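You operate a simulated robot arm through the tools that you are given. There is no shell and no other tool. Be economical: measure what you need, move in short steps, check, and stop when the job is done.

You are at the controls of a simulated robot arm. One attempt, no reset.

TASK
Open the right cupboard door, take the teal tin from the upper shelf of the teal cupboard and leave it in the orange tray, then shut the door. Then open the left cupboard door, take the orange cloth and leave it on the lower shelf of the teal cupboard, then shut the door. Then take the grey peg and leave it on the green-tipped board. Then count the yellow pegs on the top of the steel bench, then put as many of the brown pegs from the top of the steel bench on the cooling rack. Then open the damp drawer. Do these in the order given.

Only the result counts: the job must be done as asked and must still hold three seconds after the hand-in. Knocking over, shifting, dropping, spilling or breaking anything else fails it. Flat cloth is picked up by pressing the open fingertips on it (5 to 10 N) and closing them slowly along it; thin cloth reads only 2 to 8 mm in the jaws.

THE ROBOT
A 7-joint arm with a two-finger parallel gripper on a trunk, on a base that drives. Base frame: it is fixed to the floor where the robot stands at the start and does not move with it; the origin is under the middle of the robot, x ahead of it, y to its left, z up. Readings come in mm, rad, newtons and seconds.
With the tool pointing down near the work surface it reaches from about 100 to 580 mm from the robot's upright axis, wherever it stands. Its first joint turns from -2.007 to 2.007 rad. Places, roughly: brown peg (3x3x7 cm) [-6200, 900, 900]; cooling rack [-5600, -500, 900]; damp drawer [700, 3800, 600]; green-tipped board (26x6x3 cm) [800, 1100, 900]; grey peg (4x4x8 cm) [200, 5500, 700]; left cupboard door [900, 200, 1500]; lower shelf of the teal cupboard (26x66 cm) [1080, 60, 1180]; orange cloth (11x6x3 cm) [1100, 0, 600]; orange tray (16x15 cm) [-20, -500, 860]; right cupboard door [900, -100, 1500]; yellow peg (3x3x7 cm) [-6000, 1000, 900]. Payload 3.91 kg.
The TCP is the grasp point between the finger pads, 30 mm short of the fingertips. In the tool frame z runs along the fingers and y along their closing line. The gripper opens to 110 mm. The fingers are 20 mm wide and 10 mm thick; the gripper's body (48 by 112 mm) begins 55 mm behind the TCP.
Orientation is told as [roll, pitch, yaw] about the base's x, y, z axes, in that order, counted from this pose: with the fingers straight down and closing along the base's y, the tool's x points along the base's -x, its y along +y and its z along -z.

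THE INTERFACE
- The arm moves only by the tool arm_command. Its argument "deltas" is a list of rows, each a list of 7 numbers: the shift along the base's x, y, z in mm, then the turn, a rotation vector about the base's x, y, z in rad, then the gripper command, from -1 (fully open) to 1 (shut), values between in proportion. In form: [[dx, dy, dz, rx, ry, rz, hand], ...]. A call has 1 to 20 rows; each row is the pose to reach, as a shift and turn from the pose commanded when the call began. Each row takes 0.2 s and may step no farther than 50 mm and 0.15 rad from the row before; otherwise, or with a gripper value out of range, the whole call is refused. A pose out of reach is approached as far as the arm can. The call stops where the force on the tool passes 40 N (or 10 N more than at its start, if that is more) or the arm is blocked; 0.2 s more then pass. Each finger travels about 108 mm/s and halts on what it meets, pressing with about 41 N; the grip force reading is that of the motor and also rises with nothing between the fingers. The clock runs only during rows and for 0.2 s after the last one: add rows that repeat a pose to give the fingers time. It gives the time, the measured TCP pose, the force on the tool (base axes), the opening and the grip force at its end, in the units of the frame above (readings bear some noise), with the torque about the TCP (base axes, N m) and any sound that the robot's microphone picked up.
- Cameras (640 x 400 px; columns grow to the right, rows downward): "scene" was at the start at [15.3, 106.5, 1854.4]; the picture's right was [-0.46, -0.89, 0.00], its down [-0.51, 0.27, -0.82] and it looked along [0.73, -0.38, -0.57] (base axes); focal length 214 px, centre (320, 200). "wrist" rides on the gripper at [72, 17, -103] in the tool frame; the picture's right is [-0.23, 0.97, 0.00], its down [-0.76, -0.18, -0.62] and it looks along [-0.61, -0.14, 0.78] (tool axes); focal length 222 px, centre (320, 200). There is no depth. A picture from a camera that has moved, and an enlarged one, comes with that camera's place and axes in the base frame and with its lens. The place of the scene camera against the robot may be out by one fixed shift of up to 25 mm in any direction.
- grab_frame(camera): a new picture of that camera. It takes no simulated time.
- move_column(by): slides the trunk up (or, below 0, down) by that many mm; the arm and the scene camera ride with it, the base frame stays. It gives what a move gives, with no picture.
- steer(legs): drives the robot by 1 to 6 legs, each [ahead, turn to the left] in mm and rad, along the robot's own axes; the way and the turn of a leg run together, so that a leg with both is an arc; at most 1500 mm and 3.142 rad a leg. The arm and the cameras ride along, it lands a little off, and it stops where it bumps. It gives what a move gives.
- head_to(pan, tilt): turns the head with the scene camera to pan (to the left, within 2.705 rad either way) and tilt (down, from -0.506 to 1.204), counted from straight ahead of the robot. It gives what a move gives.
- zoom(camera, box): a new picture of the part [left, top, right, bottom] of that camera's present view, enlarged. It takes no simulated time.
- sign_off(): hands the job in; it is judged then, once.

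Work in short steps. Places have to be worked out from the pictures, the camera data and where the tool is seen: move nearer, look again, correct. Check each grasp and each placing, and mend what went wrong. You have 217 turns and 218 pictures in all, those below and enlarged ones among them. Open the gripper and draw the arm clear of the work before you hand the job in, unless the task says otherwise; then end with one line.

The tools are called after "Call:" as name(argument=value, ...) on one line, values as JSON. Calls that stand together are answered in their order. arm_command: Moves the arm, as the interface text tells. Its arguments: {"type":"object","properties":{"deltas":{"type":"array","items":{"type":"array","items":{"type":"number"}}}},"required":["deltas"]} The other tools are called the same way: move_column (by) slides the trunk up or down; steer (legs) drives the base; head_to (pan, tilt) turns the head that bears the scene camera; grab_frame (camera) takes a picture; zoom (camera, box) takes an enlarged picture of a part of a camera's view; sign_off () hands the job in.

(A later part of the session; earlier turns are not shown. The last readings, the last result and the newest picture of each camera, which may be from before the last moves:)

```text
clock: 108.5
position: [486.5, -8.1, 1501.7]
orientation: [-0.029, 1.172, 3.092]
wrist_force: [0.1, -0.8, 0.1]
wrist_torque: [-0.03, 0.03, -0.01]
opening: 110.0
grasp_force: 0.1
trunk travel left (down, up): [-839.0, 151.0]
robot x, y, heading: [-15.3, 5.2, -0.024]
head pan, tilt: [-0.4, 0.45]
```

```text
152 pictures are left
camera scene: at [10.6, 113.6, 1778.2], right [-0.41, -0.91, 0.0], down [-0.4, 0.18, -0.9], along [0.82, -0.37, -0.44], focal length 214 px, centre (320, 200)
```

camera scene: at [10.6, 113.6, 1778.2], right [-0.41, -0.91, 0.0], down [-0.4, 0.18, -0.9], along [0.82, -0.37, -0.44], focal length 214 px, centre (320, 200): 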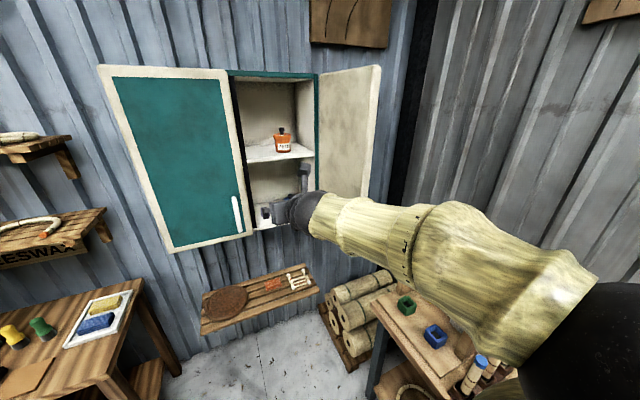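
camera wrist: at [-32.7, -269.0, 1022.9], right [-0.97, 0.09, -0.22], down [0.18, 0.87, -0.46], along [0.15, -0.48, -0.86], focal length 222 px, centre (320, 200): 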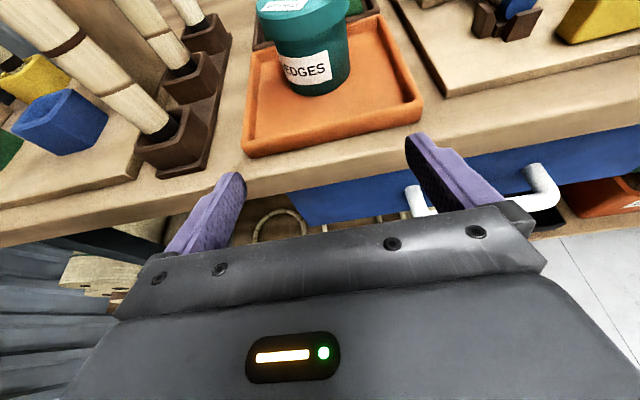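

The door is about 97° open. I'll close the fingers, level the tool and swing the arm right to y≈-390, which is outside the door's outer face.

Call:
arm_command(deltas=[[-10, -45, 0, 0, -0.1, 0, 0], [-20, -90, 0, 0, -0.2, 0, 1], [-30, -135, 0, 0, -0.3, 0, 1], [-35, -180, 0, 0, -0.3, -0.1, 1], [-40, -225, 0, 0, -0.3, -0.1, 1], [-45, -270, 0, 0, -0.3, -0.1, 1], [-50, -315, 0, 0, -0.3, -0.1, 1], [-55, -355, 0, 0, -0.3, -0.1, 1], [-55, -390, 0, 0, -0.3, -0.1, 1], [-55, -390, 0, 0, -0.3, -0.1, 1]])

Call:
grab_frame(camera="wrist")

```text
clock: 110.7
position: [432.9, -397.2, 1503.2]
orientation: [-0.308, 1.468, 2.717]
wrist_force: [-0.8, 1.1, 0.0]
wrist_torque: [0.03, 0.0, 0.0]
opening: 0.0
grasp_force: 37.7
trunk travel left (down, up): [-839.0, 151.0]
robot x, y, heading: [-13.2, -1.2, -0.022]
head pan, tilt: [-0.4, 0.45]
```

```text
151 pictures are left
camera wrist: at [332.9, -405.8, 1583.6], right [-0.13, -0.96, -0.26], down [-0.67, 0.28, -0.69], along [0.73, 0.08, -0.68], focal length 222 px, centre (320, 200)
```

wrist: 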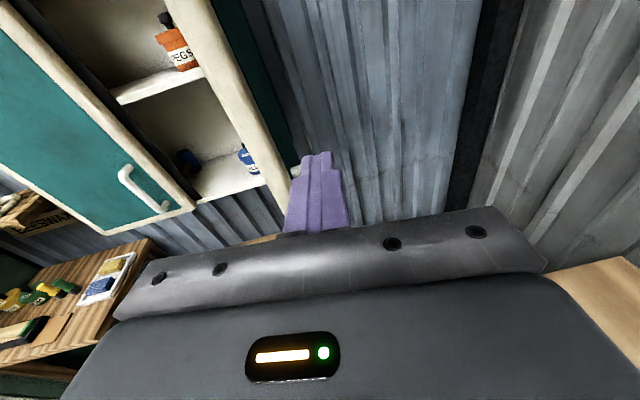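

The fingertips are just outside the door. I'll move 25 mm further right, straighten the yaw, and drive ahead along the outer face.

Call:
arm_command(deltas=[[-5, -12, 0, 0, 0, 0.06, 1], [-10, -25, 0, 0, 0, 0.12, 1], [-10, -25, 0, 0, 0, 0.12, 1]])

Call:
steer(legs=[[290, 0.0]])

Call:
grab_frame(camera="scene")

Call:
grab_frame(camera="wrist")

```text
clock: 111.5
position: [422.7, -422.6, 1501.3]
orientation: [-0.313, 1.465, 2.836]
wrist_force: [-0.1, -0.1, 0.5]
wrist_torque: [0.05, -0.01, 0.05]
opening: 0.0
grasp_force: 37.7
trunk travel left (down, up): [-839.0, 151.0]
robot x, y, heading: [-15.2, 1.9, -0.024]
head pan, tilt: [-0.4, 0.45]
```

```text
clock: 113.5
position: [719.8, -429.0, 1499.8]
orientation: [-0.312, 1.467, 2.838]
wrist_force: [0.6, 0.4, -0.1]
wrist_torque: [0.01, -0.01, 0.0]
opening: 0.1
grasp_force: 37.8
trunk travel left (down, up): [-839.0, 151.0]
robot x, y, heading: [278.1, -2.1, -0.025]
head pan, tilt: [-0.4, 0.45]
```

```text
150 pictures are left
camera scene: at [305.1, 106.1, 1778.2], right [-0.41, -0.91, 0.0], down [-0.4, 0.18, -0.9], along [0.82, -0.37, -0.44], focal length 214 px, centre (320, 200)
```

scene: 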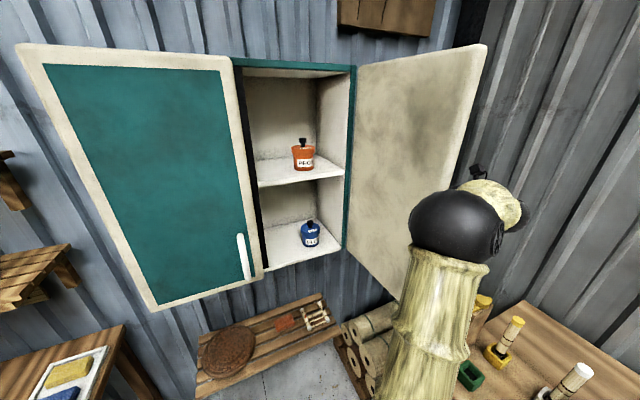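

```text
149 pictures are left
camera wrist: at [621.5, -449.9, 1582.2], right [-0.02, -0.97, -0.26], down [-0.7, 0.2, -0.69], along [0.72, 0.17, -0.68], focal length 222 px, centre (320, 200)
```

wrist: 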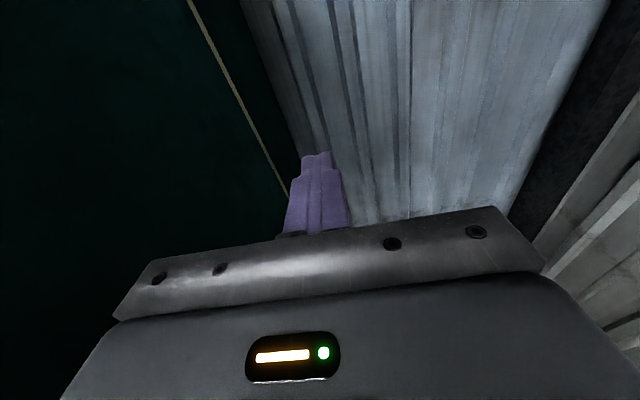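

The gripper is outside the door. I'll sweep left to swing it towards closed.

Call:
arm_command(deltas=[[0, 30, 0, 0, 0, 0, 1], [0, 55, 0, 0, 0, 0, 1], [0, 80, 0, 0, 0, 0, 1], [0, 105, 0, 0, 0, 0, 1], [0, 130, 0, 0, 0, 0, 1], [0, 155, 0, 0, 0, 0, 1], [0, 180, 0, 0, 0, 0, 1], [0, 205, 0, 0, 0, 0, 1], [0, 230, 0, 0, 0, 0, 1]])

Call:
grab_frame(camera="scene")

```text
clock: 115.5
position: [719.1, -197.7, 1500.4]
orientation: [-0.309, 1.466, 2.844]
wrist_force: [-0.1, -0.6, -1.2]
wrist_torque: [0.0, 0.03, -0.02]
opening: 0.0
grasp_force: 37.9
trunk travel left (down, up): [-839.0, 151.0]
robot x, y, heading: [282.5, -2.9, -0.02]
head pan, tilt: [-0.4, 0.45]
```

```text
148 pictures are left
camera scene: at [303.1, 107.1, 1778.2], right [-0.41, -0.91, 0.0], down [-0.4, 0.18, -0.9], along [0.82, -0.37, -0.43], focal length 214 px, centre (320, 200)
```

scene: 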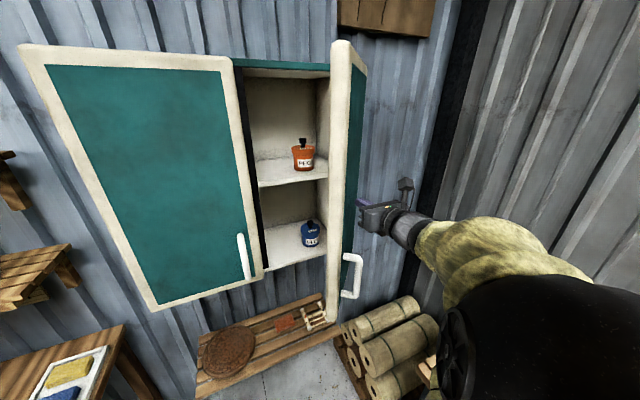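

The door is following, so I'll continue sweeping while pushing forward to close it.

Call:
arm_command(deltas=[[15, 25, 0, 0, 0, 0, 1], [35, 45, 0, 0, 0, 0, 1], [60, 62, 0, 0, 0, 0, 1], [85, 77, 0, 0, 0, 0, 1], [108, 90, 0, 0, 0, 0, 1], [128, 100, 0, 0, 0, 0, 1], [142, 105, 0, 0, 0, 0, 1], [152, 108, 0, 0, 0, 0, 1], [158, 108, 0, 0, 0, 0, 1], [164, 108, 0, 0, 0, 0, 1]])

Call:
grab_frame(camera="scene")

```text
clock: 117.7
position: [876.3, -92.9, 1501.4]
orientation: [-0.309, 1.464, 2.842]
wrist_force: [-23.1, 1.4, -10.9]
wrist_torque: [0.14, 0.14, 0.04]
opening: 0.0
grasp_force: 37.8
trunk travel left (down, up): [-839.0, 151.0]
robot x, y, heading: [278.3, -3.0, -0.025]
head pan, tilt: [-0.4, 0.45]
```

```text
147 pictures are left
camera scene: at [298.0, 106.4, 1778.1], right [-0.41, -0.91, 0.0], down [-0.39, 0.18, -0.9], along [0.82, -0.37, -0.43], focal length 214 px, centre (320, 200)
```

scene: 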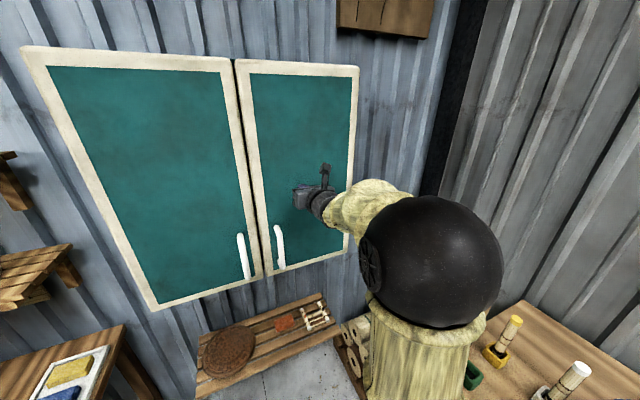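

The right door is shut; the tips are back at the closed face x≈906. Next the left door: I'll retreat, open the gripper, lower to handle height and move to y≈107.

Call:
arm_command(deltas=[[-40, 0, 0, 0, 0, 0, 1], [-80, 20, 0, 0, 0, 0, 0], [-110, 60, 0, 0, -0.05, 0, -1], [-120, 100, 0, 0, -0.1, 0, -1], [-120, 140, 0, 0, -0.1, 0, -1], [-120, 180, 0, 0, -0.1, 0, -1], [-120, 200, 0, 0, -0.1, 0, -1], [-120, 200, 0, 0, -0.1, 0, -1]])

Call:
move_column(by=-190)

Call:
grab_frame(camera="wrist")

Call:
head_to(pan=0.2, tilt=0.5)

Call:
grab_frame(camera="scene")

```text
clock: 119.5
position: [782.6, 88.9, 1490.4]
orientation: [-1.593, 1.538, 1.563]
wrist_force: [-0.6, 0.0, 0.4]
wrist_torque: [0.0, -0.04, 0.0]
opening: 109.9
grasp_force: 0.0
out of reach, approached as far as the arm can: row 6, 7, 8
trunk travel left (down, up): [-839.0, 151.0]
robot x, y, heading: [278.2, -4.8, -0.022]
head pan, tilt: [-0.4, 0.45]
```

```text
clock: 121.6
position: [783.1, 88.5, 1300.5]
orientation: [-1.599, 1.538, 1.556]
wrist_force: [-0.3, 0.9, 0.6]
wrist_torque: [-0.01, -0.02, -0.01]
opening: 109.9
grasp_force: 0.1
trunk travel left (down, up): [-649.0, 341.0]
robot x, y, heading: [278.3, -2.1, -0.027]
head pan, tilt: [-0.4, 0.45]
```

```text
146 pictures are left
camera wrist: at [677.9, 68.4, 1372.5], right [0.01, -0.97, -0.26], down [-0.63, 0.19, -0.76], along [0.78, 0.17, -0.6], focal length 222 px, centre (320, 200)
```

wrist: 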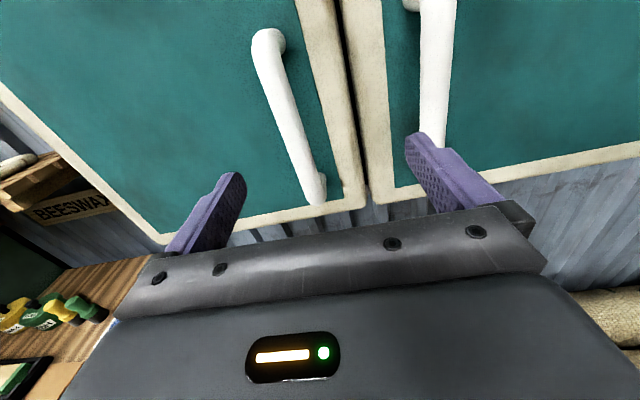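

```text
clock: 122.6
position: [782.6, 89.1, 1300.5]
orientation: [-1.6, 1.539, 1.556]
wrist_force: [-0.2, -0.1, 0.8]
wrist_torque: [0.01, 0.02, -0.03]
opening: 110.3
grasp_force: 0.0
trunk travel left (down, up): [-649.0, 341.0]
robot x, y, heading: [278.4, -2.2, -0.022]
head pan, tilt: [0.201, 0.499]
```

```text
145 pictures are left
camera scene: at [309.5, 160.0, 1583.7], right [0.18, -0.98, 0.0], down [-0.47, -0.08, -0.88], along [0.86, 0.15, -0.48], focal length 214 px, centre (320, 200)
```

scene: 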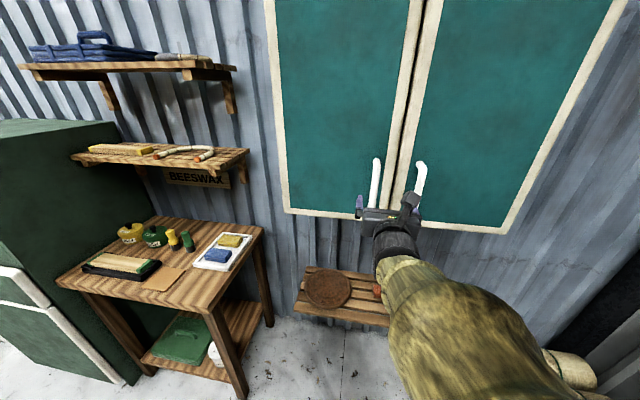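

Rightward wrist limits keep the TCP from reaching y≈107 from here, so I'll shift the robot about 200 mm to its left with a back, turn and forward manoeuvre.

Call:
steer(legs=[[-280, 0], [0, 0.69], [330, 0], [0, -0.667]])

Call:
arm_command(deltas=[[0, -20, 0, 0, 0, 0, -1], [0, -20, 0, 0, 0, 0, -1]])

Call:
grab_frame(camera="wrist")

```text
clock: 129.9
position: [756.2, 318.1, 1300.1]
orientation: [-1.599, 1.538, 1.595]
wrist_force: [-0.6, -1.8, -0.3]
wrist_torque: [-0.02, -0.01, -0.03]
opening: 110.2
grasp_force: 0.1
trunk travel left (down, up): [-649.0, 341.0]
robot x, y, heading: [254.5, 203.7, 0.011]
head pan, tilt: [0.201, 0.499]
```

```text
clock: 130.5
position: [756.6, 298.6, 1300.1]
orientation: [-1.606, 1.537, 1.589]
wrist_force: [0.6, 0.1, -0.2]
wrist_torque: [0.02, -0.02, 0.04]
opening: 110.1
grasp_force: 0.0
trunk travel left (down, up): [-649.0, 341.0]
robot x, y, heading: [256.9, 206.8, 0.013]
head pan, tilt: [0.201, 0.499]
```

```text
144 pictures are left
camera wrist: at [653.0, 273.5, 1372.6], right [0.05, -0.96, -0.26], down [-0.63, 0.17, -0.76], along [0.77, 0.2, -0.6], focal length 222 px, centre (320, 200)
```

wrist: 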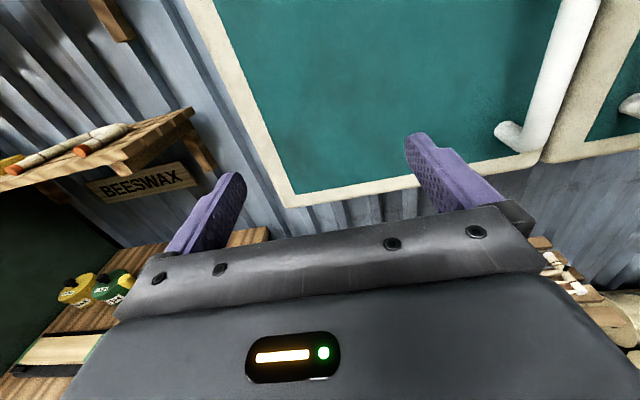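

Now I move to y≈107 in front of the left handle.

Call:
arm_command(deltas=[[0, -48, 0, 0, 0, -0.01, -1], [0, -96, 2, 0, 0, -0.02, -1], [10, -144, 4, 0, 0, -0.03, -1], [30, -190, 6, 0, 0, -0.04, -1], [50, -190, 6, 0, 0, -0.04, -1], [50, -190, 6, 0, 0, -0.04, -1]])

Call:
grab_frame(camera="wrist")

```text
refused: row 4 steps farther than a row can; nothing moved
```

```text
143 pictures are left
camera wrist: at [653.0, 273.5, 1372.6], right [0.05, -0.96, -0.26], down [-0.63, 0.17, -0.76], along [0.77, 0.2, -0.6], focal length 222 px, centre (320, 200)
```

wrist: 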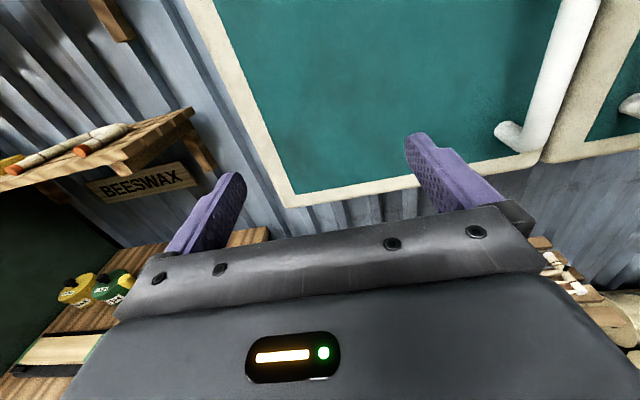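

Row 4 was slightly too long, so I'll use smaller steps.

Call:
arm_command(deltas=[[0, -45, 0, 0, 0, -0.01, -1], [0, -90, 2, 0, 0, -0.02, -1], [10, -130, 4, 0, 0, -0.03, -1], [25, -165, 6, 0, 0, -0.04, -1], [45, -190, 6, 0, 0, -0.04, -1], [50, -190, 6, 0, 0, -0.04, -1]])

Call:
grab_frame(camera="wrist")

```text
clock: 131.9
position: [806.6, 108.1, 1306.6]
orientation: [-1.604, 1.539, 1.55]
wrist_force: [-0.9, 0.4, 0.7]
wrist_torque: [0.03, -0.02, -0.02]
opening: 109.8
grasp_force: 0.0
trunk travel left (down, up): [-649.0, 341.0]
robot x, y, heading: [257.4, 205.2, 0.014]
head pan, tilt: [0.201, 0.499]
```

```text
142 pictures are left
camera wrist: at [701.8, 87.3, 1377.7], right [0.01, -0.97, -0.26], down [-0.62, 0.2, -0.76], along [0.78, 0.17, -0.6], focal length 222 px, centre (320, 200)
```

wrist: 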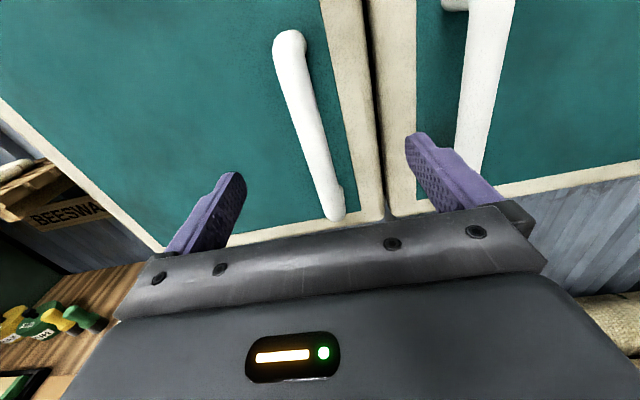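

The handle is at y≈109, centred between the fingers. I'll advance 70 mm and close.

Call:
arm_command(deltas=[[20, 1, 0, 0, 0, 0, -1], [40, 1, 0, 0, 0, 0, -1], [55, 1, 0, 0, 0, 0, -1], [70, 1, 0, 0, 0, 0, -1], [70, 1, 0, 0, 0, 0, -0.3], [70, 1, 0, 0, 0, 0, 0.3], [70, 1, 0, 0, 0, 0, 1], [70, 1, 0, 0, 0, 0, 1]])

```text
clock: 133.7
position: [876.7, 113.2, 1305.0]
orientation: [-1.601, 1.54, 1.557]
wrist_force: [1.0, 8.0, -0.9]
wrist_torque: [-0.99, -0.24, 0.04]
opening: 19.8
grasp_force: 44.2
trunk travel left (down, up): [-649.0, 341.0]
robot x, y, heading: [255.7, 205.1, 0.01]
head pan, tilt: [0.201, 0.499]
```

The left handle is gripped at y≈113, so its hinge should be near (934, 396). I'll pull along the mirrored arc.

Call:
arm_command(deltas=[[-14, 3, 0, 0, 0, -0.05, 1], [-28, 7, 0, 0, 0, -0.1, 1], [-42, 12, 0, 0, 0, -0.15, 1], [-55, 17, 0, 0, 0, -0.2, 1], [-69, 23, 0, 0, 0, -0.25, 1], [-82, 29, 0, 0, 0, -0.3, 1], [-94, 36, 0, 0, 0, -0.35, 1], [-106, 44, 0, 0, 0, -0.4, 1], [-118, 53, 0, 0, 0, -0.45, 1], [-129, 62, 0, 0, 0, -0.5, 1]])

Call:
grab_frame(camera="scene")

```text
clock: 134.6
position: [841.8, 121.9, 1305.5]
orientation: [-1.622, 1.549, 1.409]
wrist_force: [6.7, 16.4, 2.0]
wrist_torque: [-0.88, 0.46, 0.09]
opening: 19.9
grasp_force: 44.9
out of reach, approached as far as the arm can: row 3, 4
trunk travel left (down, up): [-649.0, 341.0]
robot x, y, heading: [254.7, 208.9, 0.017]
head pan, tilt: [0.201, 0.499]
stopped in row 4: the force on the tool passed its limit (the readings are from after the stop); the commanded pose is now the measured one
```

```text
141 pictures are left
camera scene: at [281.7, 372.2, 1583.7], right [0.21, -0.98, 0.0], down [-0.47, -0.1, -0.88], along [0.86, 0.19, -0.48], focal length 214 px, centre (320, 200)
```

scene: 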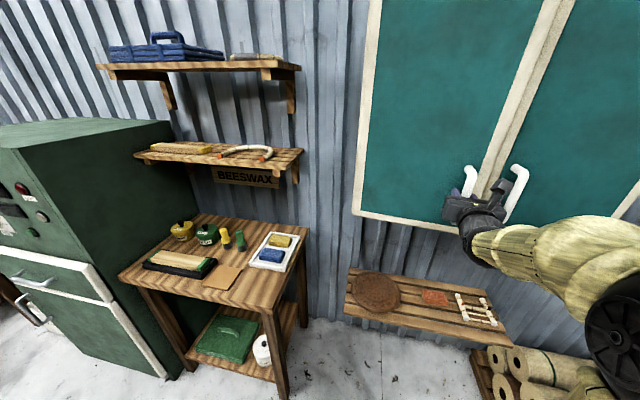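

The pull works, but yawing further is out of the arm's range. I'll keep the tool orientation fixed and let the bar pivot in the pads.

Call:
arm_command(deltas=[[-12, 4, 0, 0, 0, 0.03, 1], [-24, 9, 0, 0, 0, 0.06, 1], [-36, 14, 0, 0, 0, 0.08, 1], [-48, 20, 0, 0, 0, 0.1, 1], [-60, 28, 0, 0, 0, 0.1, 1], [-72, 35, 0, 0, 0, 0.1, 1]])

Call:
grab_frame(camera="scene")

```text
clock: 136.1
position: [772.7, 161.0, 1305.5]
orientation: [-1.622, 1.552, 1.511]
wrist_force: [10.1, 14.9, 0.0]
wrist_torque: [-0.94, 0.23, 0.2]
opening: 20.0
grasp_force: 44.7
trunk travel left (down, up): [-649.0, 341.0]
robot x, y, heading: [259.7, 206.6, 0.015]
head pan, tilt: [0.201, 0.499]
stopped in row 6: the force on the tool passed its limit (the readings are from after the stop); the commanded pose is now the measured one
```

```text
140 pictures are left
camera scene: at [283.1, 374.1, 1583.2], right [0.21, -0.98, 0.0], down [-0.47, -0.1, -0.88], along [0.86, 0.19, -0.48], focal length 214 px, centre (320, 200)
```

scene: 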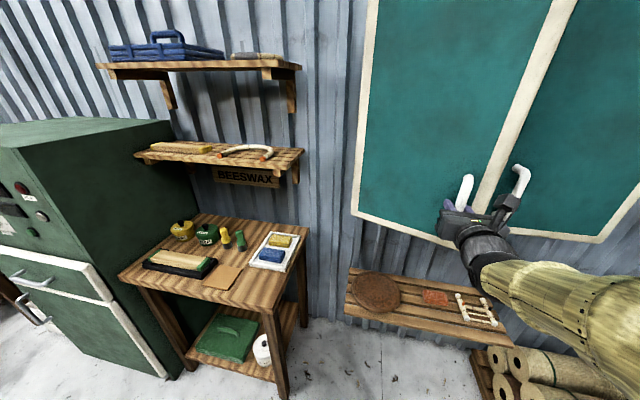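

The door is about 0.38 rad open and the tips now bind on its face. I'll release, back out, and push it open from the inside past its free edge at about (806, 76).

Call:
arm_command(deltas=[[0, 0, 0, 0, 0, 0, 0], [0, 0, 0, 0, 0, 0, -0.6], [-15, -2, 0, 0, 0, 0, -0.6], [-40, -8, 0, 0, 0, 0, -0.6], [-75, -20, 0, 0, 0, 0, 0], [-90, -50, 0, 0, 0, 0, 1], [-85, -90, 0, 0, 0, 0, 1], [-65, -115, 0, 0, 0, 0, 1], [-35, -120, 0, 0, 0, 0, 1], [0, -120, 0, 0, 0, 0, 1], [0, -120, 0, 0, 0, 0, 1]])

Call:
grab_frame(camera="wrist")

Call:
grab_frame(camera="scene")

```text
clock: 138.5
position: [770.8, 32.7, 1307.0]
orientation: [-1.689, 1.546, 1.435]
wrist_force: [0.6, 0.8, -0.3]
wrist_torque: [0.02, -0.03, 0.0]
opening: 0.0
grasp_force: 37.6
out of reach, approached as far as the arm can: row 5, 6
trunk travel left (down, up): [-649.0, 341.0]
robot x, y, heading: [257.6, 208.6, 0.011]
head pan, tilt: [0.201, 0.499]
```

```text
139 pictures are left
camera wrist: at [665.5, 16.9, 1378.3], right [-0.02, -0.97, -0.25], down [-0.62, 0.21, -0.76], along [0.79, 0.14, -0.6], focal length 222 px, centre (320, 200)
```

wrist: 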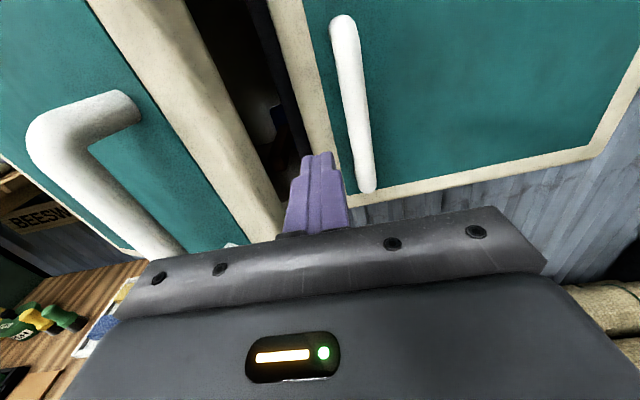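

```text
138 pictures are left
camera scene: at [280.3, 371.2, 1583.8], right [0.21, -0.98, 0.0], down [-0.47, -0.1, -0.88], along [0.86, 0.19, -0.48], focal length 214 px, centre (320, 200)
```

scene: 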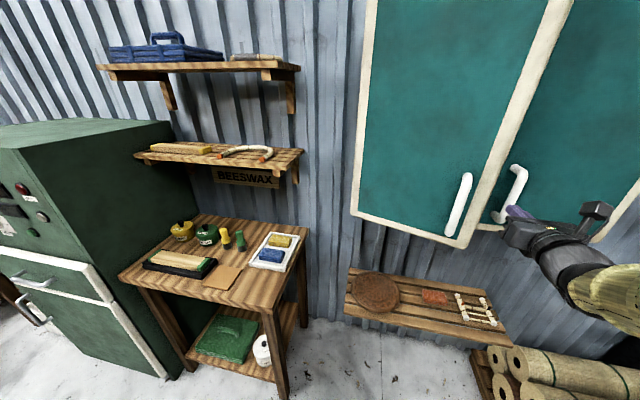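

The tip is at the gap. I'll yaw the gripper left 0.7 rad so the finger hooks behind the left door, then move in to tip (850, 75).

Call:
arm_command(deltas=[[0, 0, 0, 0, 0, 0.14, 1], [0, 0, 0, 0, 0, 0.28, 1], [0, 0, 0, 0, 0, 0.42, 1], [0, 0, 0, 0, 0, 0.56, 1], [5, 3, 0, 0, 0, 0.7, 1], [25, 10, 0, 0, 0, 0.7, 1], [42, 17, 0, 0, 0, 0.7, 1], [56, 23, 0, 0, 0, 0.7, 1], [56, 23, 0, 0, 0, 0.7, 1]])

Call:
grab_frame(camera="wrist")

Call:
grab_frame(camera="scene")

```text
clock: 140.5
position: [825.1, 55.1, 1306.7]
orientation: [-1.694, 1.545, 2.13]
wrist_force: [-0.1, 0.0, 0.2]
wrist_torque: [-0.06, 0.01, -0.01]
opening: 0.0
grasp_force: 37.6
trunk travel left (down, up): [-649.0, 341.0]
robot x, y, heading: [257.0, 204.3, 0.013]
head pan, tilt: [0.201, 0.499]
```

```text
137 pictures are left
camera wrist: at [754.9, -23.5, 1377.9], right [0.61, -0.75, -0.25], down [-0.61, -0.24, -0.76], along [0.51, 0.62, -0.6], focal length 222 px, centre (320, 200)
```

wrist: 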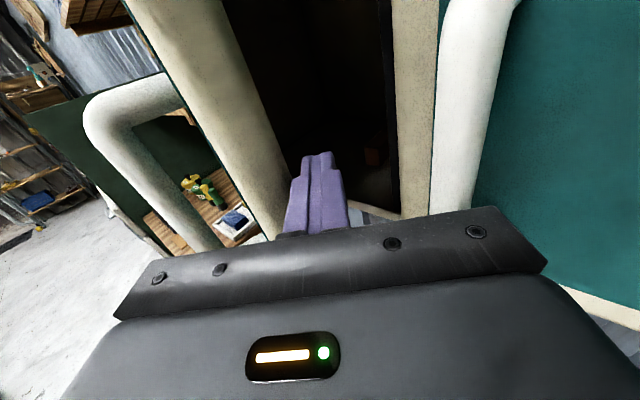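

```text
136 pictures are left
camera scene: at [280.6, 371.1, 1583.7], right [0.21, -0.98, 0.0], down [-0.47, -0.1, -0.88], along [0.86, 0.19, -0.48], focal length 214 px, centre (320, 200)
```

scene: 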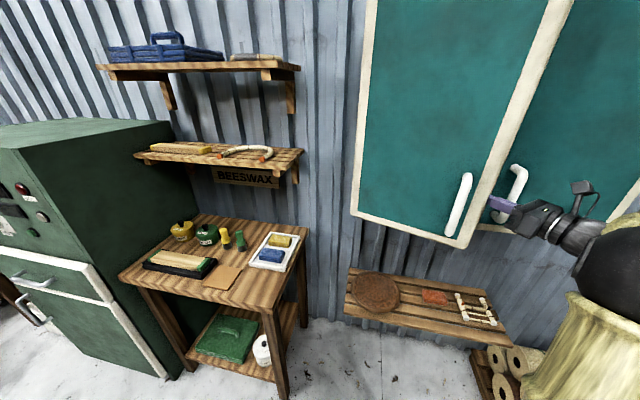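

The finger is inside the left door's edge. I'll pull along an arc to push the door open from its inner face.

Call:
arm_command(deltas=[[-14, 16, 0, 0, 0, 0, 1], [-28, 31, 0, 0, 0, 0, 1], [-43, 46, 0, 0, 0, 0, 1], [-58, 59, 0, 0, 0, 0, 1], [-83, 76, 0, 0, 0, -0.05, 1], [-107, 93, 0, 0, 0, -0.1, 1], [-128, 114, 0, 0, 0, -0.15, 1], [-149, 136, 0, 0, 0, -0.2, 1], [-166, 161, 0, 0, 0, -0.25, 1], [-181, 186, 0, 0, 0, -0.3, 1]])

Call:
grab_frame(camera="scene")

```text
clock: 141.3
position: [778.3, 89.8, 1307.0]
orientation: [-1.692, 1.546, 2.105]
wrist_force: [-10.4, -18.7, 3.3]
wrist_torque: [-0.17, 0.09, 0.28]
opening: 0.2
grasp_force: 37.9
trunk travel left (down, up): [-649.0, 341.0]
robot x, y, heading: [256.3, 206.1, 0.009]
head pan, tilt: [0.201, 0.499]
stopped in row 4: the force on the tool passed its limit (the readings are from after the stop); the commanded pose is now the measured one
```

```text
135 pictures are left
camera scene: at [279.5, 367.4, 1584.2], right [0.21, -0.98, 0.0], down [-0.47, -0.1, -0.88], along [0.86, 0.19, -0.48], focal length 214 px, centre (320, 200)
```

scene: 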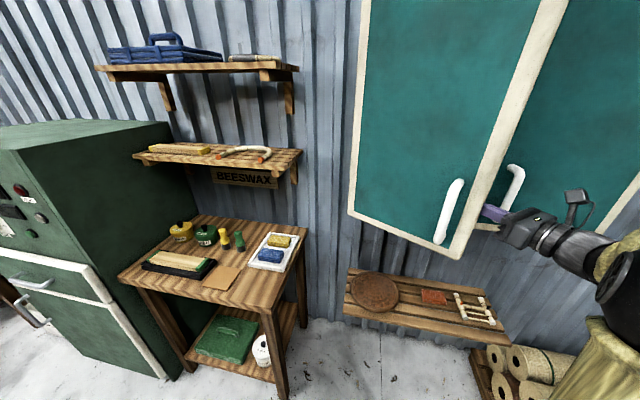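

The tip is pressing on the door's inner face. I'll continue in smaller steps, more along the opening direction.

Call:
arm_command(deltas=[[-12, -2, 0, 0, 0, 0, 1], [-24, 0, 0, 0, 0, 0, 1], [-36, 5, 0, 0, 0, 0, 1], [-48, 11, 0, 0, 0, 0, 1], [-60, 18, 0, 0, 0, -0.03, 1], [-72, 26, 0, 0, 0, -0.06, 1], [-84, 36, 0, 0, 0, -0.1, 1], [-94, 48, 0, 0, 0, -0.14, 1], [-104, 62, 0, 0, 0, -0.18, 1], [-112, 78, 0, 0, 0, -0.22, 1]])

Call:
grab_frame(camera="scene")

Call:
grab_frame(camera="wrist")

```text
clock: 143.5
position: [667.3, 175.8, 1306.2]
orientation: [-1.579, 1.545, 2.007]
wrist_force: [-0.2, -0.6, 0.1]
wrist_torque: [0.0, -0.02, 0.0]
opening: 0.0
grasp_force: 38.1
trunk travel left (down, up): [-649.0, 341.0]
robot x, y, heading: [259.2, 207.6, 0.012]
head pan, tilt: [0.201, 0.499]
```

```text
134 pictures are left
camera scene: at [280.3, 371.5, 1583.7], right [0.21, -0.98, 0.0], down [-0.47, -0.1, -0.88], along [0.86, 0.19, -0.48], focal length 214 px, centre (320, 200)
```

scene: 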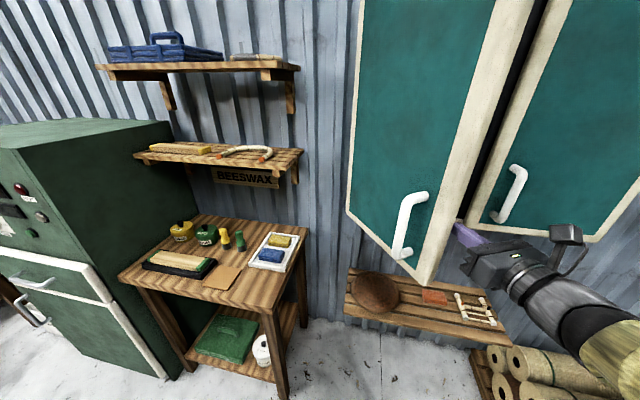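

```text
133 pictures are left
camera wrist: at [580.4, 114.3, 1378.3], right [0.42, -0.87, -0.25], down [-0.65, -0.09, -0.76], along [0.64, 0.48, -0.6], focal length 222 px, centre (320, 200)
```

wrist: 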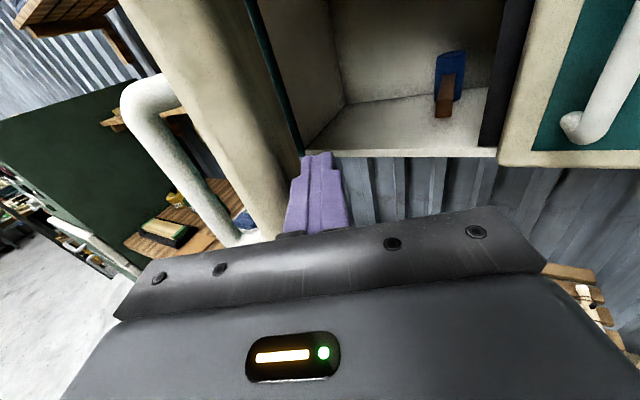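

The door is about 50° open. I'll keep sweeping left.

Call:
arm_command(deltas=[[5, 20, 0, 0, 0, -0.03, 1], [8, 40, 0, 0, 0, -0.06, 1], [8, 60, 0, 0, 0, -0.1, 1], [8, 80, 0, 0, 0, -0.14, 1], [8, 100, 0, 0, 0, -0.18, 1], [10, 120, 0, 0, 0, -0.22, 1], [12, 140, 0, 0, 0, -0.26, 1], [15, 160, 0, 0, 0, -0.3, 1]])

Call:
grab_frame(camera="scene")

```text
clock: 144.8
position: [685.6, 231.4, 1280.7]
orientation: [-2.318, 1.56, 1.041]
wrist_force: [-65.0, -25.2, 12.2]
wrist_torque: [-0.19, 2.3, 4.24]
opening: 0.0
grasp_force: 36.9
out of reach, approached as far as the arm can: row 1, 2, 3, 4, 5, 6
trunk travel left (down, up): [-649.0, 341.0]
robot x, y, heading: [258.9, 208.3, 0.011]
head pan, tilt: [0.201, 0.499]
stopped in row 6: the force on the tool passed its limit (the readings are from after the stop); the commanded pose is now the measured one
```

```text
132 pictures are left
camera scene: at [266.2, 367.0, 1584.8], right [0.21, -0.98, 0.0], down [-0.46, -0.1, -0.88], along [0.86, 0.19, -0.47], focal length 214 px, centre (320, 200)
```

scene: 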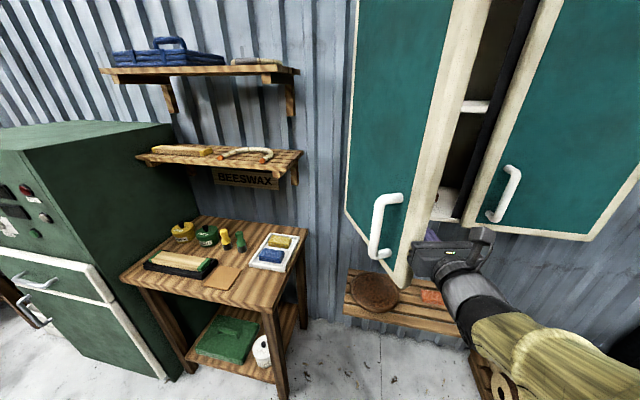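

The wrist hit its limit and pressed on the door edge. I'll back off and use base rotation for the leftward sweep instead.

Call:
steer(legs=[[-50, 0]])

Call:
grab_frame(camera="wrist")

Call:
grab_frame(camera="scene")

```text
clock: 145.7
position: [645.7, 233.5, 1277.8]
orientation: [-0.95, 1.562, 2.41]
wrist_force: [-0.7, 0.2, -0.9]
wrist_torque: [0.0, 0.04, 0.01]
opening: 0.2
grasp_force: 37.7
trunk travel left (down, up): [-649.0, 341.0]
robot x, y, heading: [207.8, 205.5, 0.013]
head pan, tilt: [0.201, 0.499]
```

```text
131 pictures are left
camera wrist: at [548.0, 194.0, 1349.7], right [0.21, -0.95, -0.23], down [-0.65, 0.04, -0.76], along [0.73, 0.31, -0.61], focal length 222 px, centre (320, 200)
```

wrist: 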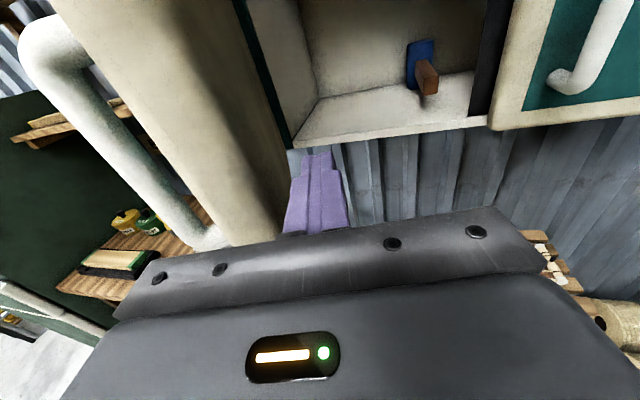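

```text
130 pictures are left
camera scene: at [228.8, 369.8, 1583.9], right [0.21, -0.98, 0.0], down [-0.47, -0.1, -0.88], along [0.86, 0.18, -0.48], focal length 214 px, centre (320, 200)
```

scene: 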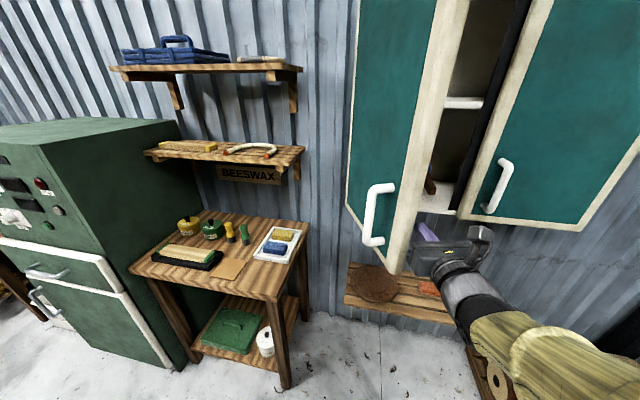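

The finger is on the inner side, pointing along (0.97, 0.22). I'll rotate the base left to sweep the door open.

Call:
steer(legs=[[0, 0.2]])

Call:
steer(legs=[[0, 0.2]])

Call:
grab_frame(camera="wrist")

Call:
grab_frame(camera="scene")

```text
clock: 146.8
position: [633.6, 320.3, 1276.5]
orientation: [-0.663, 1.56, 2.898]
wrist_force: [-0.5, 0.8, 0.4]
wrist_torque: [0.01, 0.0, 0.02]
opening: 0.0
grasp_force: 37.7
trunk travel left (down, up): [-649.0, 341.0]
robot x, y, heading: [207.1, 205.7, 0.205]
head pan, tilt: [0.201, 0.499]
```

```text
clock: 148.0
position: [603.4, 400.7, 1277.2]
orientation: [-0.664, 1.559, 3.093]
wrist_force: [0.5, 0.2, 0.1]
wrist_torque: [0.03, -0.03, -0.05]
opening: 0.0
grasp_force: 37.6
trunk travel left (down, up): [-649.0, 341.0]
robot x, y, heading: [204.2, 203.1, 0.408]
head pan, tilt: [0.201, 0.499]
```

```text
129 pictures are left
camera wrist: at [528.4, 328.2, 1350.3], right [0.56, -0.8, -0.23], down [-0.62, -0.21, -0.76], along [0.55, 0.57, -0.61], focal length 222 px, centre (320, 200)
```

wrist: 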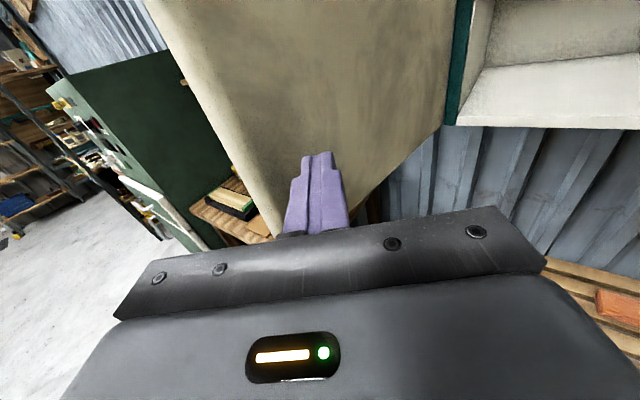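

```text
128 pictures are left
camera scene: at [162.6, 367.9, 1583.7], right [0.57, -0.82, 0.0], down [-0.39, -0.27, -0.88], along [0.72, 0.5, -0.48], focal length 214 px, centre (320, 200)
```

scene: 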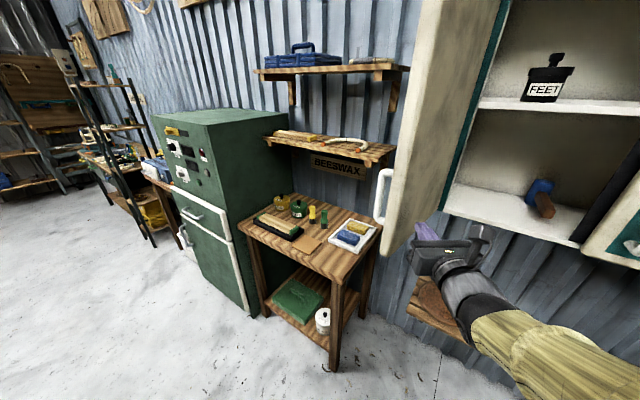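

The left door is about 90° open. I'll nudge it slightly more, then rotate back so the arm leaves the door, and view the cloth and lower shelf.

Call:
steer(legs=[[0, 0.13]])

Call:
steer(legs=[[0, -0.53], [-100, 0]])

Call:
head_to(pan=0.0, tilt=0.5)

Call:
grab_frame(camera="scene")

```text
clock: 149.1
position: [585.3, 434.4, 1276.8]
orientation: [-1.169, 1.549, 2.675]
wrist_force: [3.1, -16.3, 0.7]
wrist_torque: [-0.02, 0.04, -0.29]
opening: 0.0
grasp_force: 38.5
trunk travel left (down, up): [-649.0, 341.0]
robot x, y, heading: [207.7, 204.1, 0.525]
head pan, tilt: [0.201, 0.499]
stopped in leg 1: the force on the tool passed its limit (the readings are from after the stop); the commanded pose is now the measured one
```

```text
clock: 151.8
position: [547.7, 216.1, 1277.5]
orientation: [-1.088, 1.552, 2.227]
wrist_force: [0.0, -0.9, 0.3]
wrist_torque: [-0.03, 0.03, -0.03]
opening: 0.1
grasp_force: 38.0
trunk travel left (down, up): [-649.0, 341.0]
robot x, y, heading: [103.3, 207.6, -0.011]
head pan, tilt: [0.201, 0.499]
```

```text
clock: 152.5
position: [547.9, 214.7, 1276.8]
orientation: [-1.054, 1.552, 2.257]
wrist_force: [1.1, 0.0, -0.5]
wrist_torque: [0.0, 0.03, -0.02]
opening: 0.0
grasp_force: 37.6
trunk travel left (down, up): [-649.0, 341.0]
robot x, y, heading: [104.2, 203.2, -0.009]
head pan, tilt: [0.0, 0.499]
```

```text
127 pictures are left
camera scene: at [134.1, 352.8, 1583.7], right [-0.01, -1.0, 0.0], down [-0.48, 0.0, -0.88], along [0.88, -0.01, -0.48], focal length 214 px, centre (320, 200)
```

scene: 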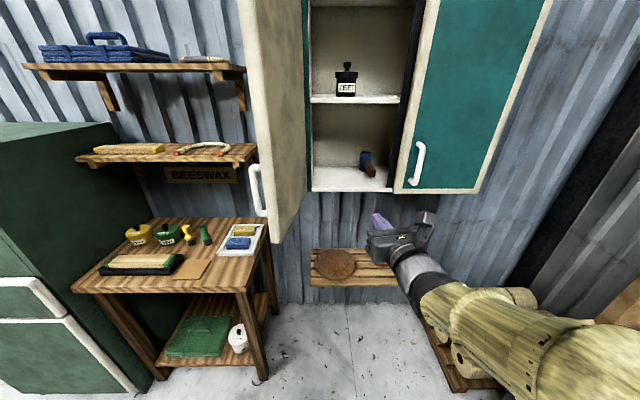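

The left compartment's lower shelf is free on its left; a mallet lies at about y≈130. Now I move the robot right and get a view of the cloth on the low bench.

Call:
steer(legs=[[-150, 0], [0, -0.7], [270, 0], [0, 0.71]])

Call:
move_column(by=-300)

Call:
head_to(pan=-0.1, tilt=0.5)

Call:
grab_frame(camera="scene")

Call:
grab_frame(camera="wrist")

```text
clock: 159.2
position: [605.7, 40.5, 1276.7]
orientation: [-1.057, 1.551, 2.263]
wrist_force: [0.0, -0.3, -0.3]
wrist_torque: [-0.02, 0.01, 0.02]
opening: 0.1
grasp_force: 37.5
trunk travel left (down, up): [-649.0, 341.0]
robot x, y, heading: [158.7, 26.8, -0.003]
head pan, tilt: [0.0, 0.499]
```

```text
clock: 162.2
position: [613.5, 41.0, 959.3]
orientation: [-0.515, 1.51, 2.806]
wrist_force: [-1.4, 0.5, -0.8]
wrist_torque: [0.02, -0.05, -0.02]
opening: 0.0
grasp_force: 37.7
trunk travel left (down, up): [-349.0, 641.0]
robot x, y, heading: [163.8, 24.2, -0.004]
head pan, tilt: [0.0, 0.499]
```

```text
clock: 162.8
position: [613.3, 40.8, 959.5]
orientation: [-0.52, 1.512, 2.802]
wrist_force: [-0.4, 0.4, -0.6]
wrist_torque: [0.05, -0.02, 0.0]
opening: 0.0
grasp_force: 37.4
trunk travel left (down, up): [-349.0, 641.0]
robot x, y, heading: [161.4, 30.5, 0.0]
head pan, tilt: [-0.099, 0.499]
```

```text
126 pictures are left
camera scene: at [189.6, 165.3, 1284.0], right [-0.1, -0.99, 0.0], down [-0.48, 0.05, -0.88], along [0.87, -0.09, -0.48], focal length 214 px, centre (320, 200)
```

scene: 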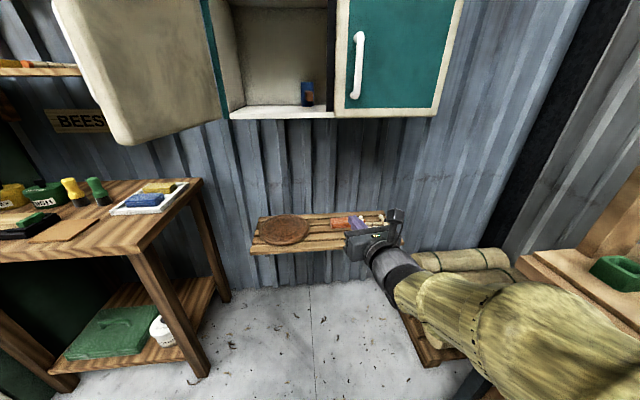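

```text
125 pictures are left
camera wrist: at [517.9, 3.1, 1037.1], right [0.16, -0.95, -0.26], down [-0.69, 0.08, -0.72], along [0.71, 0.29, -0.64], focal length 222 px, centre (320, 200)
```

wrist: 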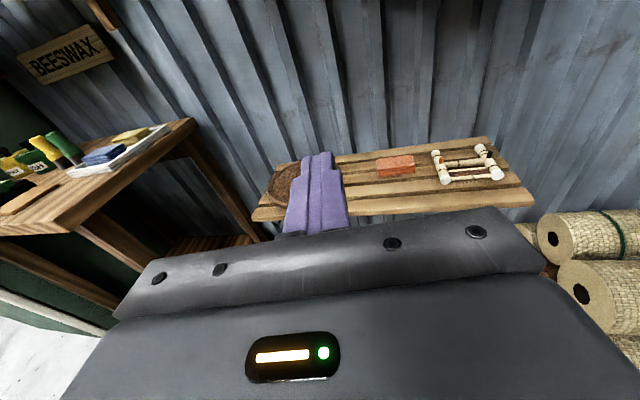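

Zooming in on the cloth to judge its form.

Call:
zoom(camera="wrist", box=[340, 120, 500, 220])

```text
4.00 times, centred on (420, 170) of wrist
camera zoom: at [517.9, 3.1, 1037.1], right [0.16, -0.95, -0.26], down [-0.69, 0.08, -0.72], along [0.71, 0.29, -0.64], focal length 888 px, centre (-80, 320)
```

zoom: 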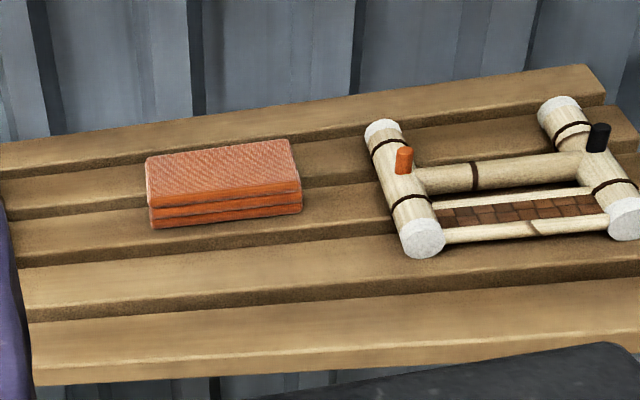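

The cloth is a flat folded block: 11 cm along y, 6 cm along x, 3 cm high. I want to grip its short width with the tool tilted sideways, pointing down and left, so that after a yaw the tilted tool can enter the cupboard with the block still flat. I'll test whether that orientation is reachable.

Call:
arm_command(deltas=[[0, -25, 0, 0, 0, 0.14, 0], [0, -50, 0, 0, 0, 0.28, -0.5], [0, -80, 0, 0, 0, 0.42, -0.5], [0, -110, 0, 0, 0, 0.56, -0.5], [0, -140, 0, 0, 0, 0.7, -0.5], [-10, -165, 0, 0, 0, 0.84, -0.5], [-20, -190, 0, 0, 0, 0.98, -0.5], [-30, -210, 0, 0, 0, 1.12, -0.5], [-30, -210, 0, 0, 0, 1.26, -0.5], [-30, -210, 0, 0, 0, 1.38, -0.5]])

Call:
arm_command(deltas=[[0, 0, 0, -0.14, 0, 0, -0.5], [0, 0, 0, -0.28, 0, 0, -0.5], [0, 0, 0, -0.42, 0, 0, -0.5], [0, 0, 0, -0.56, 0, 0, -0.5], [0, 0, 0, -0.7, 0, 0, -0.5], [0, 0, 0, -0.84, 0, 0, -0.5]])

Call:
grab_frame(camera="scene")

Call:
grab_frame(camera="wrist")

```text
clock: 165.0
position: [575.4, -170.4, 978.2]
orientation: [-1.023, 1.551, -2.607]
wrist_force: [0.2, -0.8, 0.3]
wrist_torque: [0.03, 0.01, 0.0]
opening: 82.5
grasp_force: 0.1
trunk travel left (down, up): [-349.0, 641.0]
robot x, y, heading: [162.3, 26.2, -0.002]
head pan, tilt: [-0.099, 0.499]
```

```text
clock: 166.4
position: [576.4, -169.2, 976.5]
orientation: [-0.003, 0.719, -1.594]
wrist_force: [-0.7, -0.4, -0.6]
wrist_torque: [0.04, 0.02, 0.01]
opening: 82.7
grasp_force: 0.1
trunk travel left (down, up): [-349.0, 641.0]
robot x, y, heading: [161.9, 23.8, -0.003]
head pan, tilt: [-0.099, 0.499]
```

```text
123 pictures are left
camera scene: at [189.7, 165.1, 1283.8], right [-0.1, -0.99, 0.0], down [-0.48, 0.05, -0.88], along [0.87, -0.09, -0.48], focal length 214 px, centre (320, 200)
```

scene: 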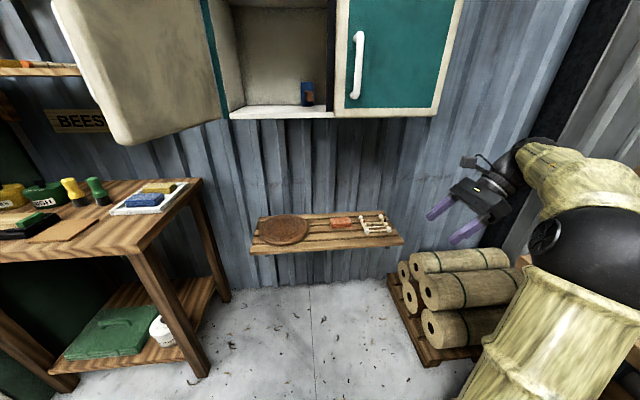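

```text
122 pictures are left
camera wrist: at [591.4, -183.3, 1102.0], right [0.97, -0.19, -0.15], down [-0.2, -0.98, -0.03], along [-0.14, 0.06, -0.99], focal length 222 px, centre (320, 200)
```

wrist: 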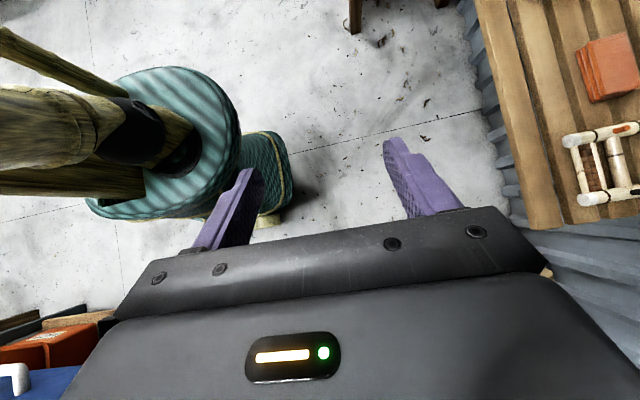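

That tilted orientation is reachable: 41° from vertical, pointing left-down, closing along x. I'll lower the trunk 200 mm and drive to stand in front of the bench.

Call:
move_column(by=-200)

Call:
steer(legs=[[0, 0.2], [420, 0], [0, -0.2]])

Call:
grab_frame(camera="wrist")

Call:
grab_frame(camera="scene")

```text
clock: 168.6
position: [576.5, -169.5, 777.2]
orientation: [-0.005, 0.721, -1.594]
wrist_force: [-1.4, -0.1, 0.1]
wrist_torque: [0.02, -0.01, 0.02]
opening: 82.5
grasp_force: 0.1
trunk travel left (down, up): [-149.0, 841.0]
robot x, y, heading: [161.7, 25.2, 0.002]
head pan, tilt: [-0.099, 0.499]
```

```text
clock: 172.7
position: [988.0, -87.3, 776.3]
orientation: [-0.004, 0.722, -1.598]
wrist_force: [0.6, 0.5, 0.0]
wrist_torque: [0.01, -0.03, 0.02]
opening: 82.5
grasp_force: 0.1
trunk travel left (down, up): [-149.0, 841.0]
robot x, y, heading: [574.8, 109.8, -0.003]
head pan, tilt: [-0.099, 0.499]
```

```text
121 pictures are left
camera wrist: at [1003.3, -102.0, 902.1], right [0.97, -0.19, -0.15], down [-0.2, -0.98, -0.03], along [-0.14, 0.06, -0.99], focal length 222 px, centre (320, 200)
```

wrist: 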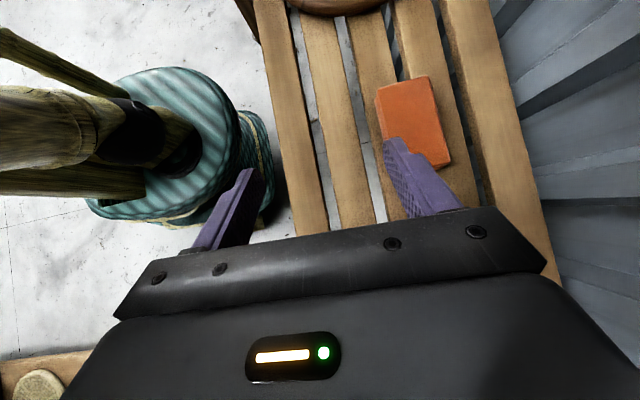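

```text
120 pictures are left
camera scene: at [602.8, 247.5, 1083.7], right [-0.1, -0.99, 0.0], down [-0.48, 0.05, -0.88], along [0.87, -0.09, -0.48], focal length 214 px, centre (320, 200)
```

scene: 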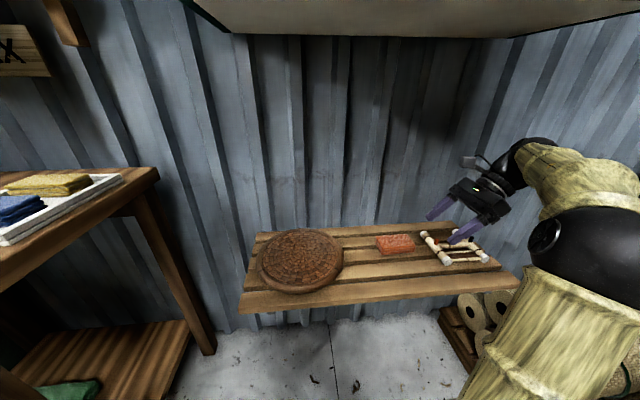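

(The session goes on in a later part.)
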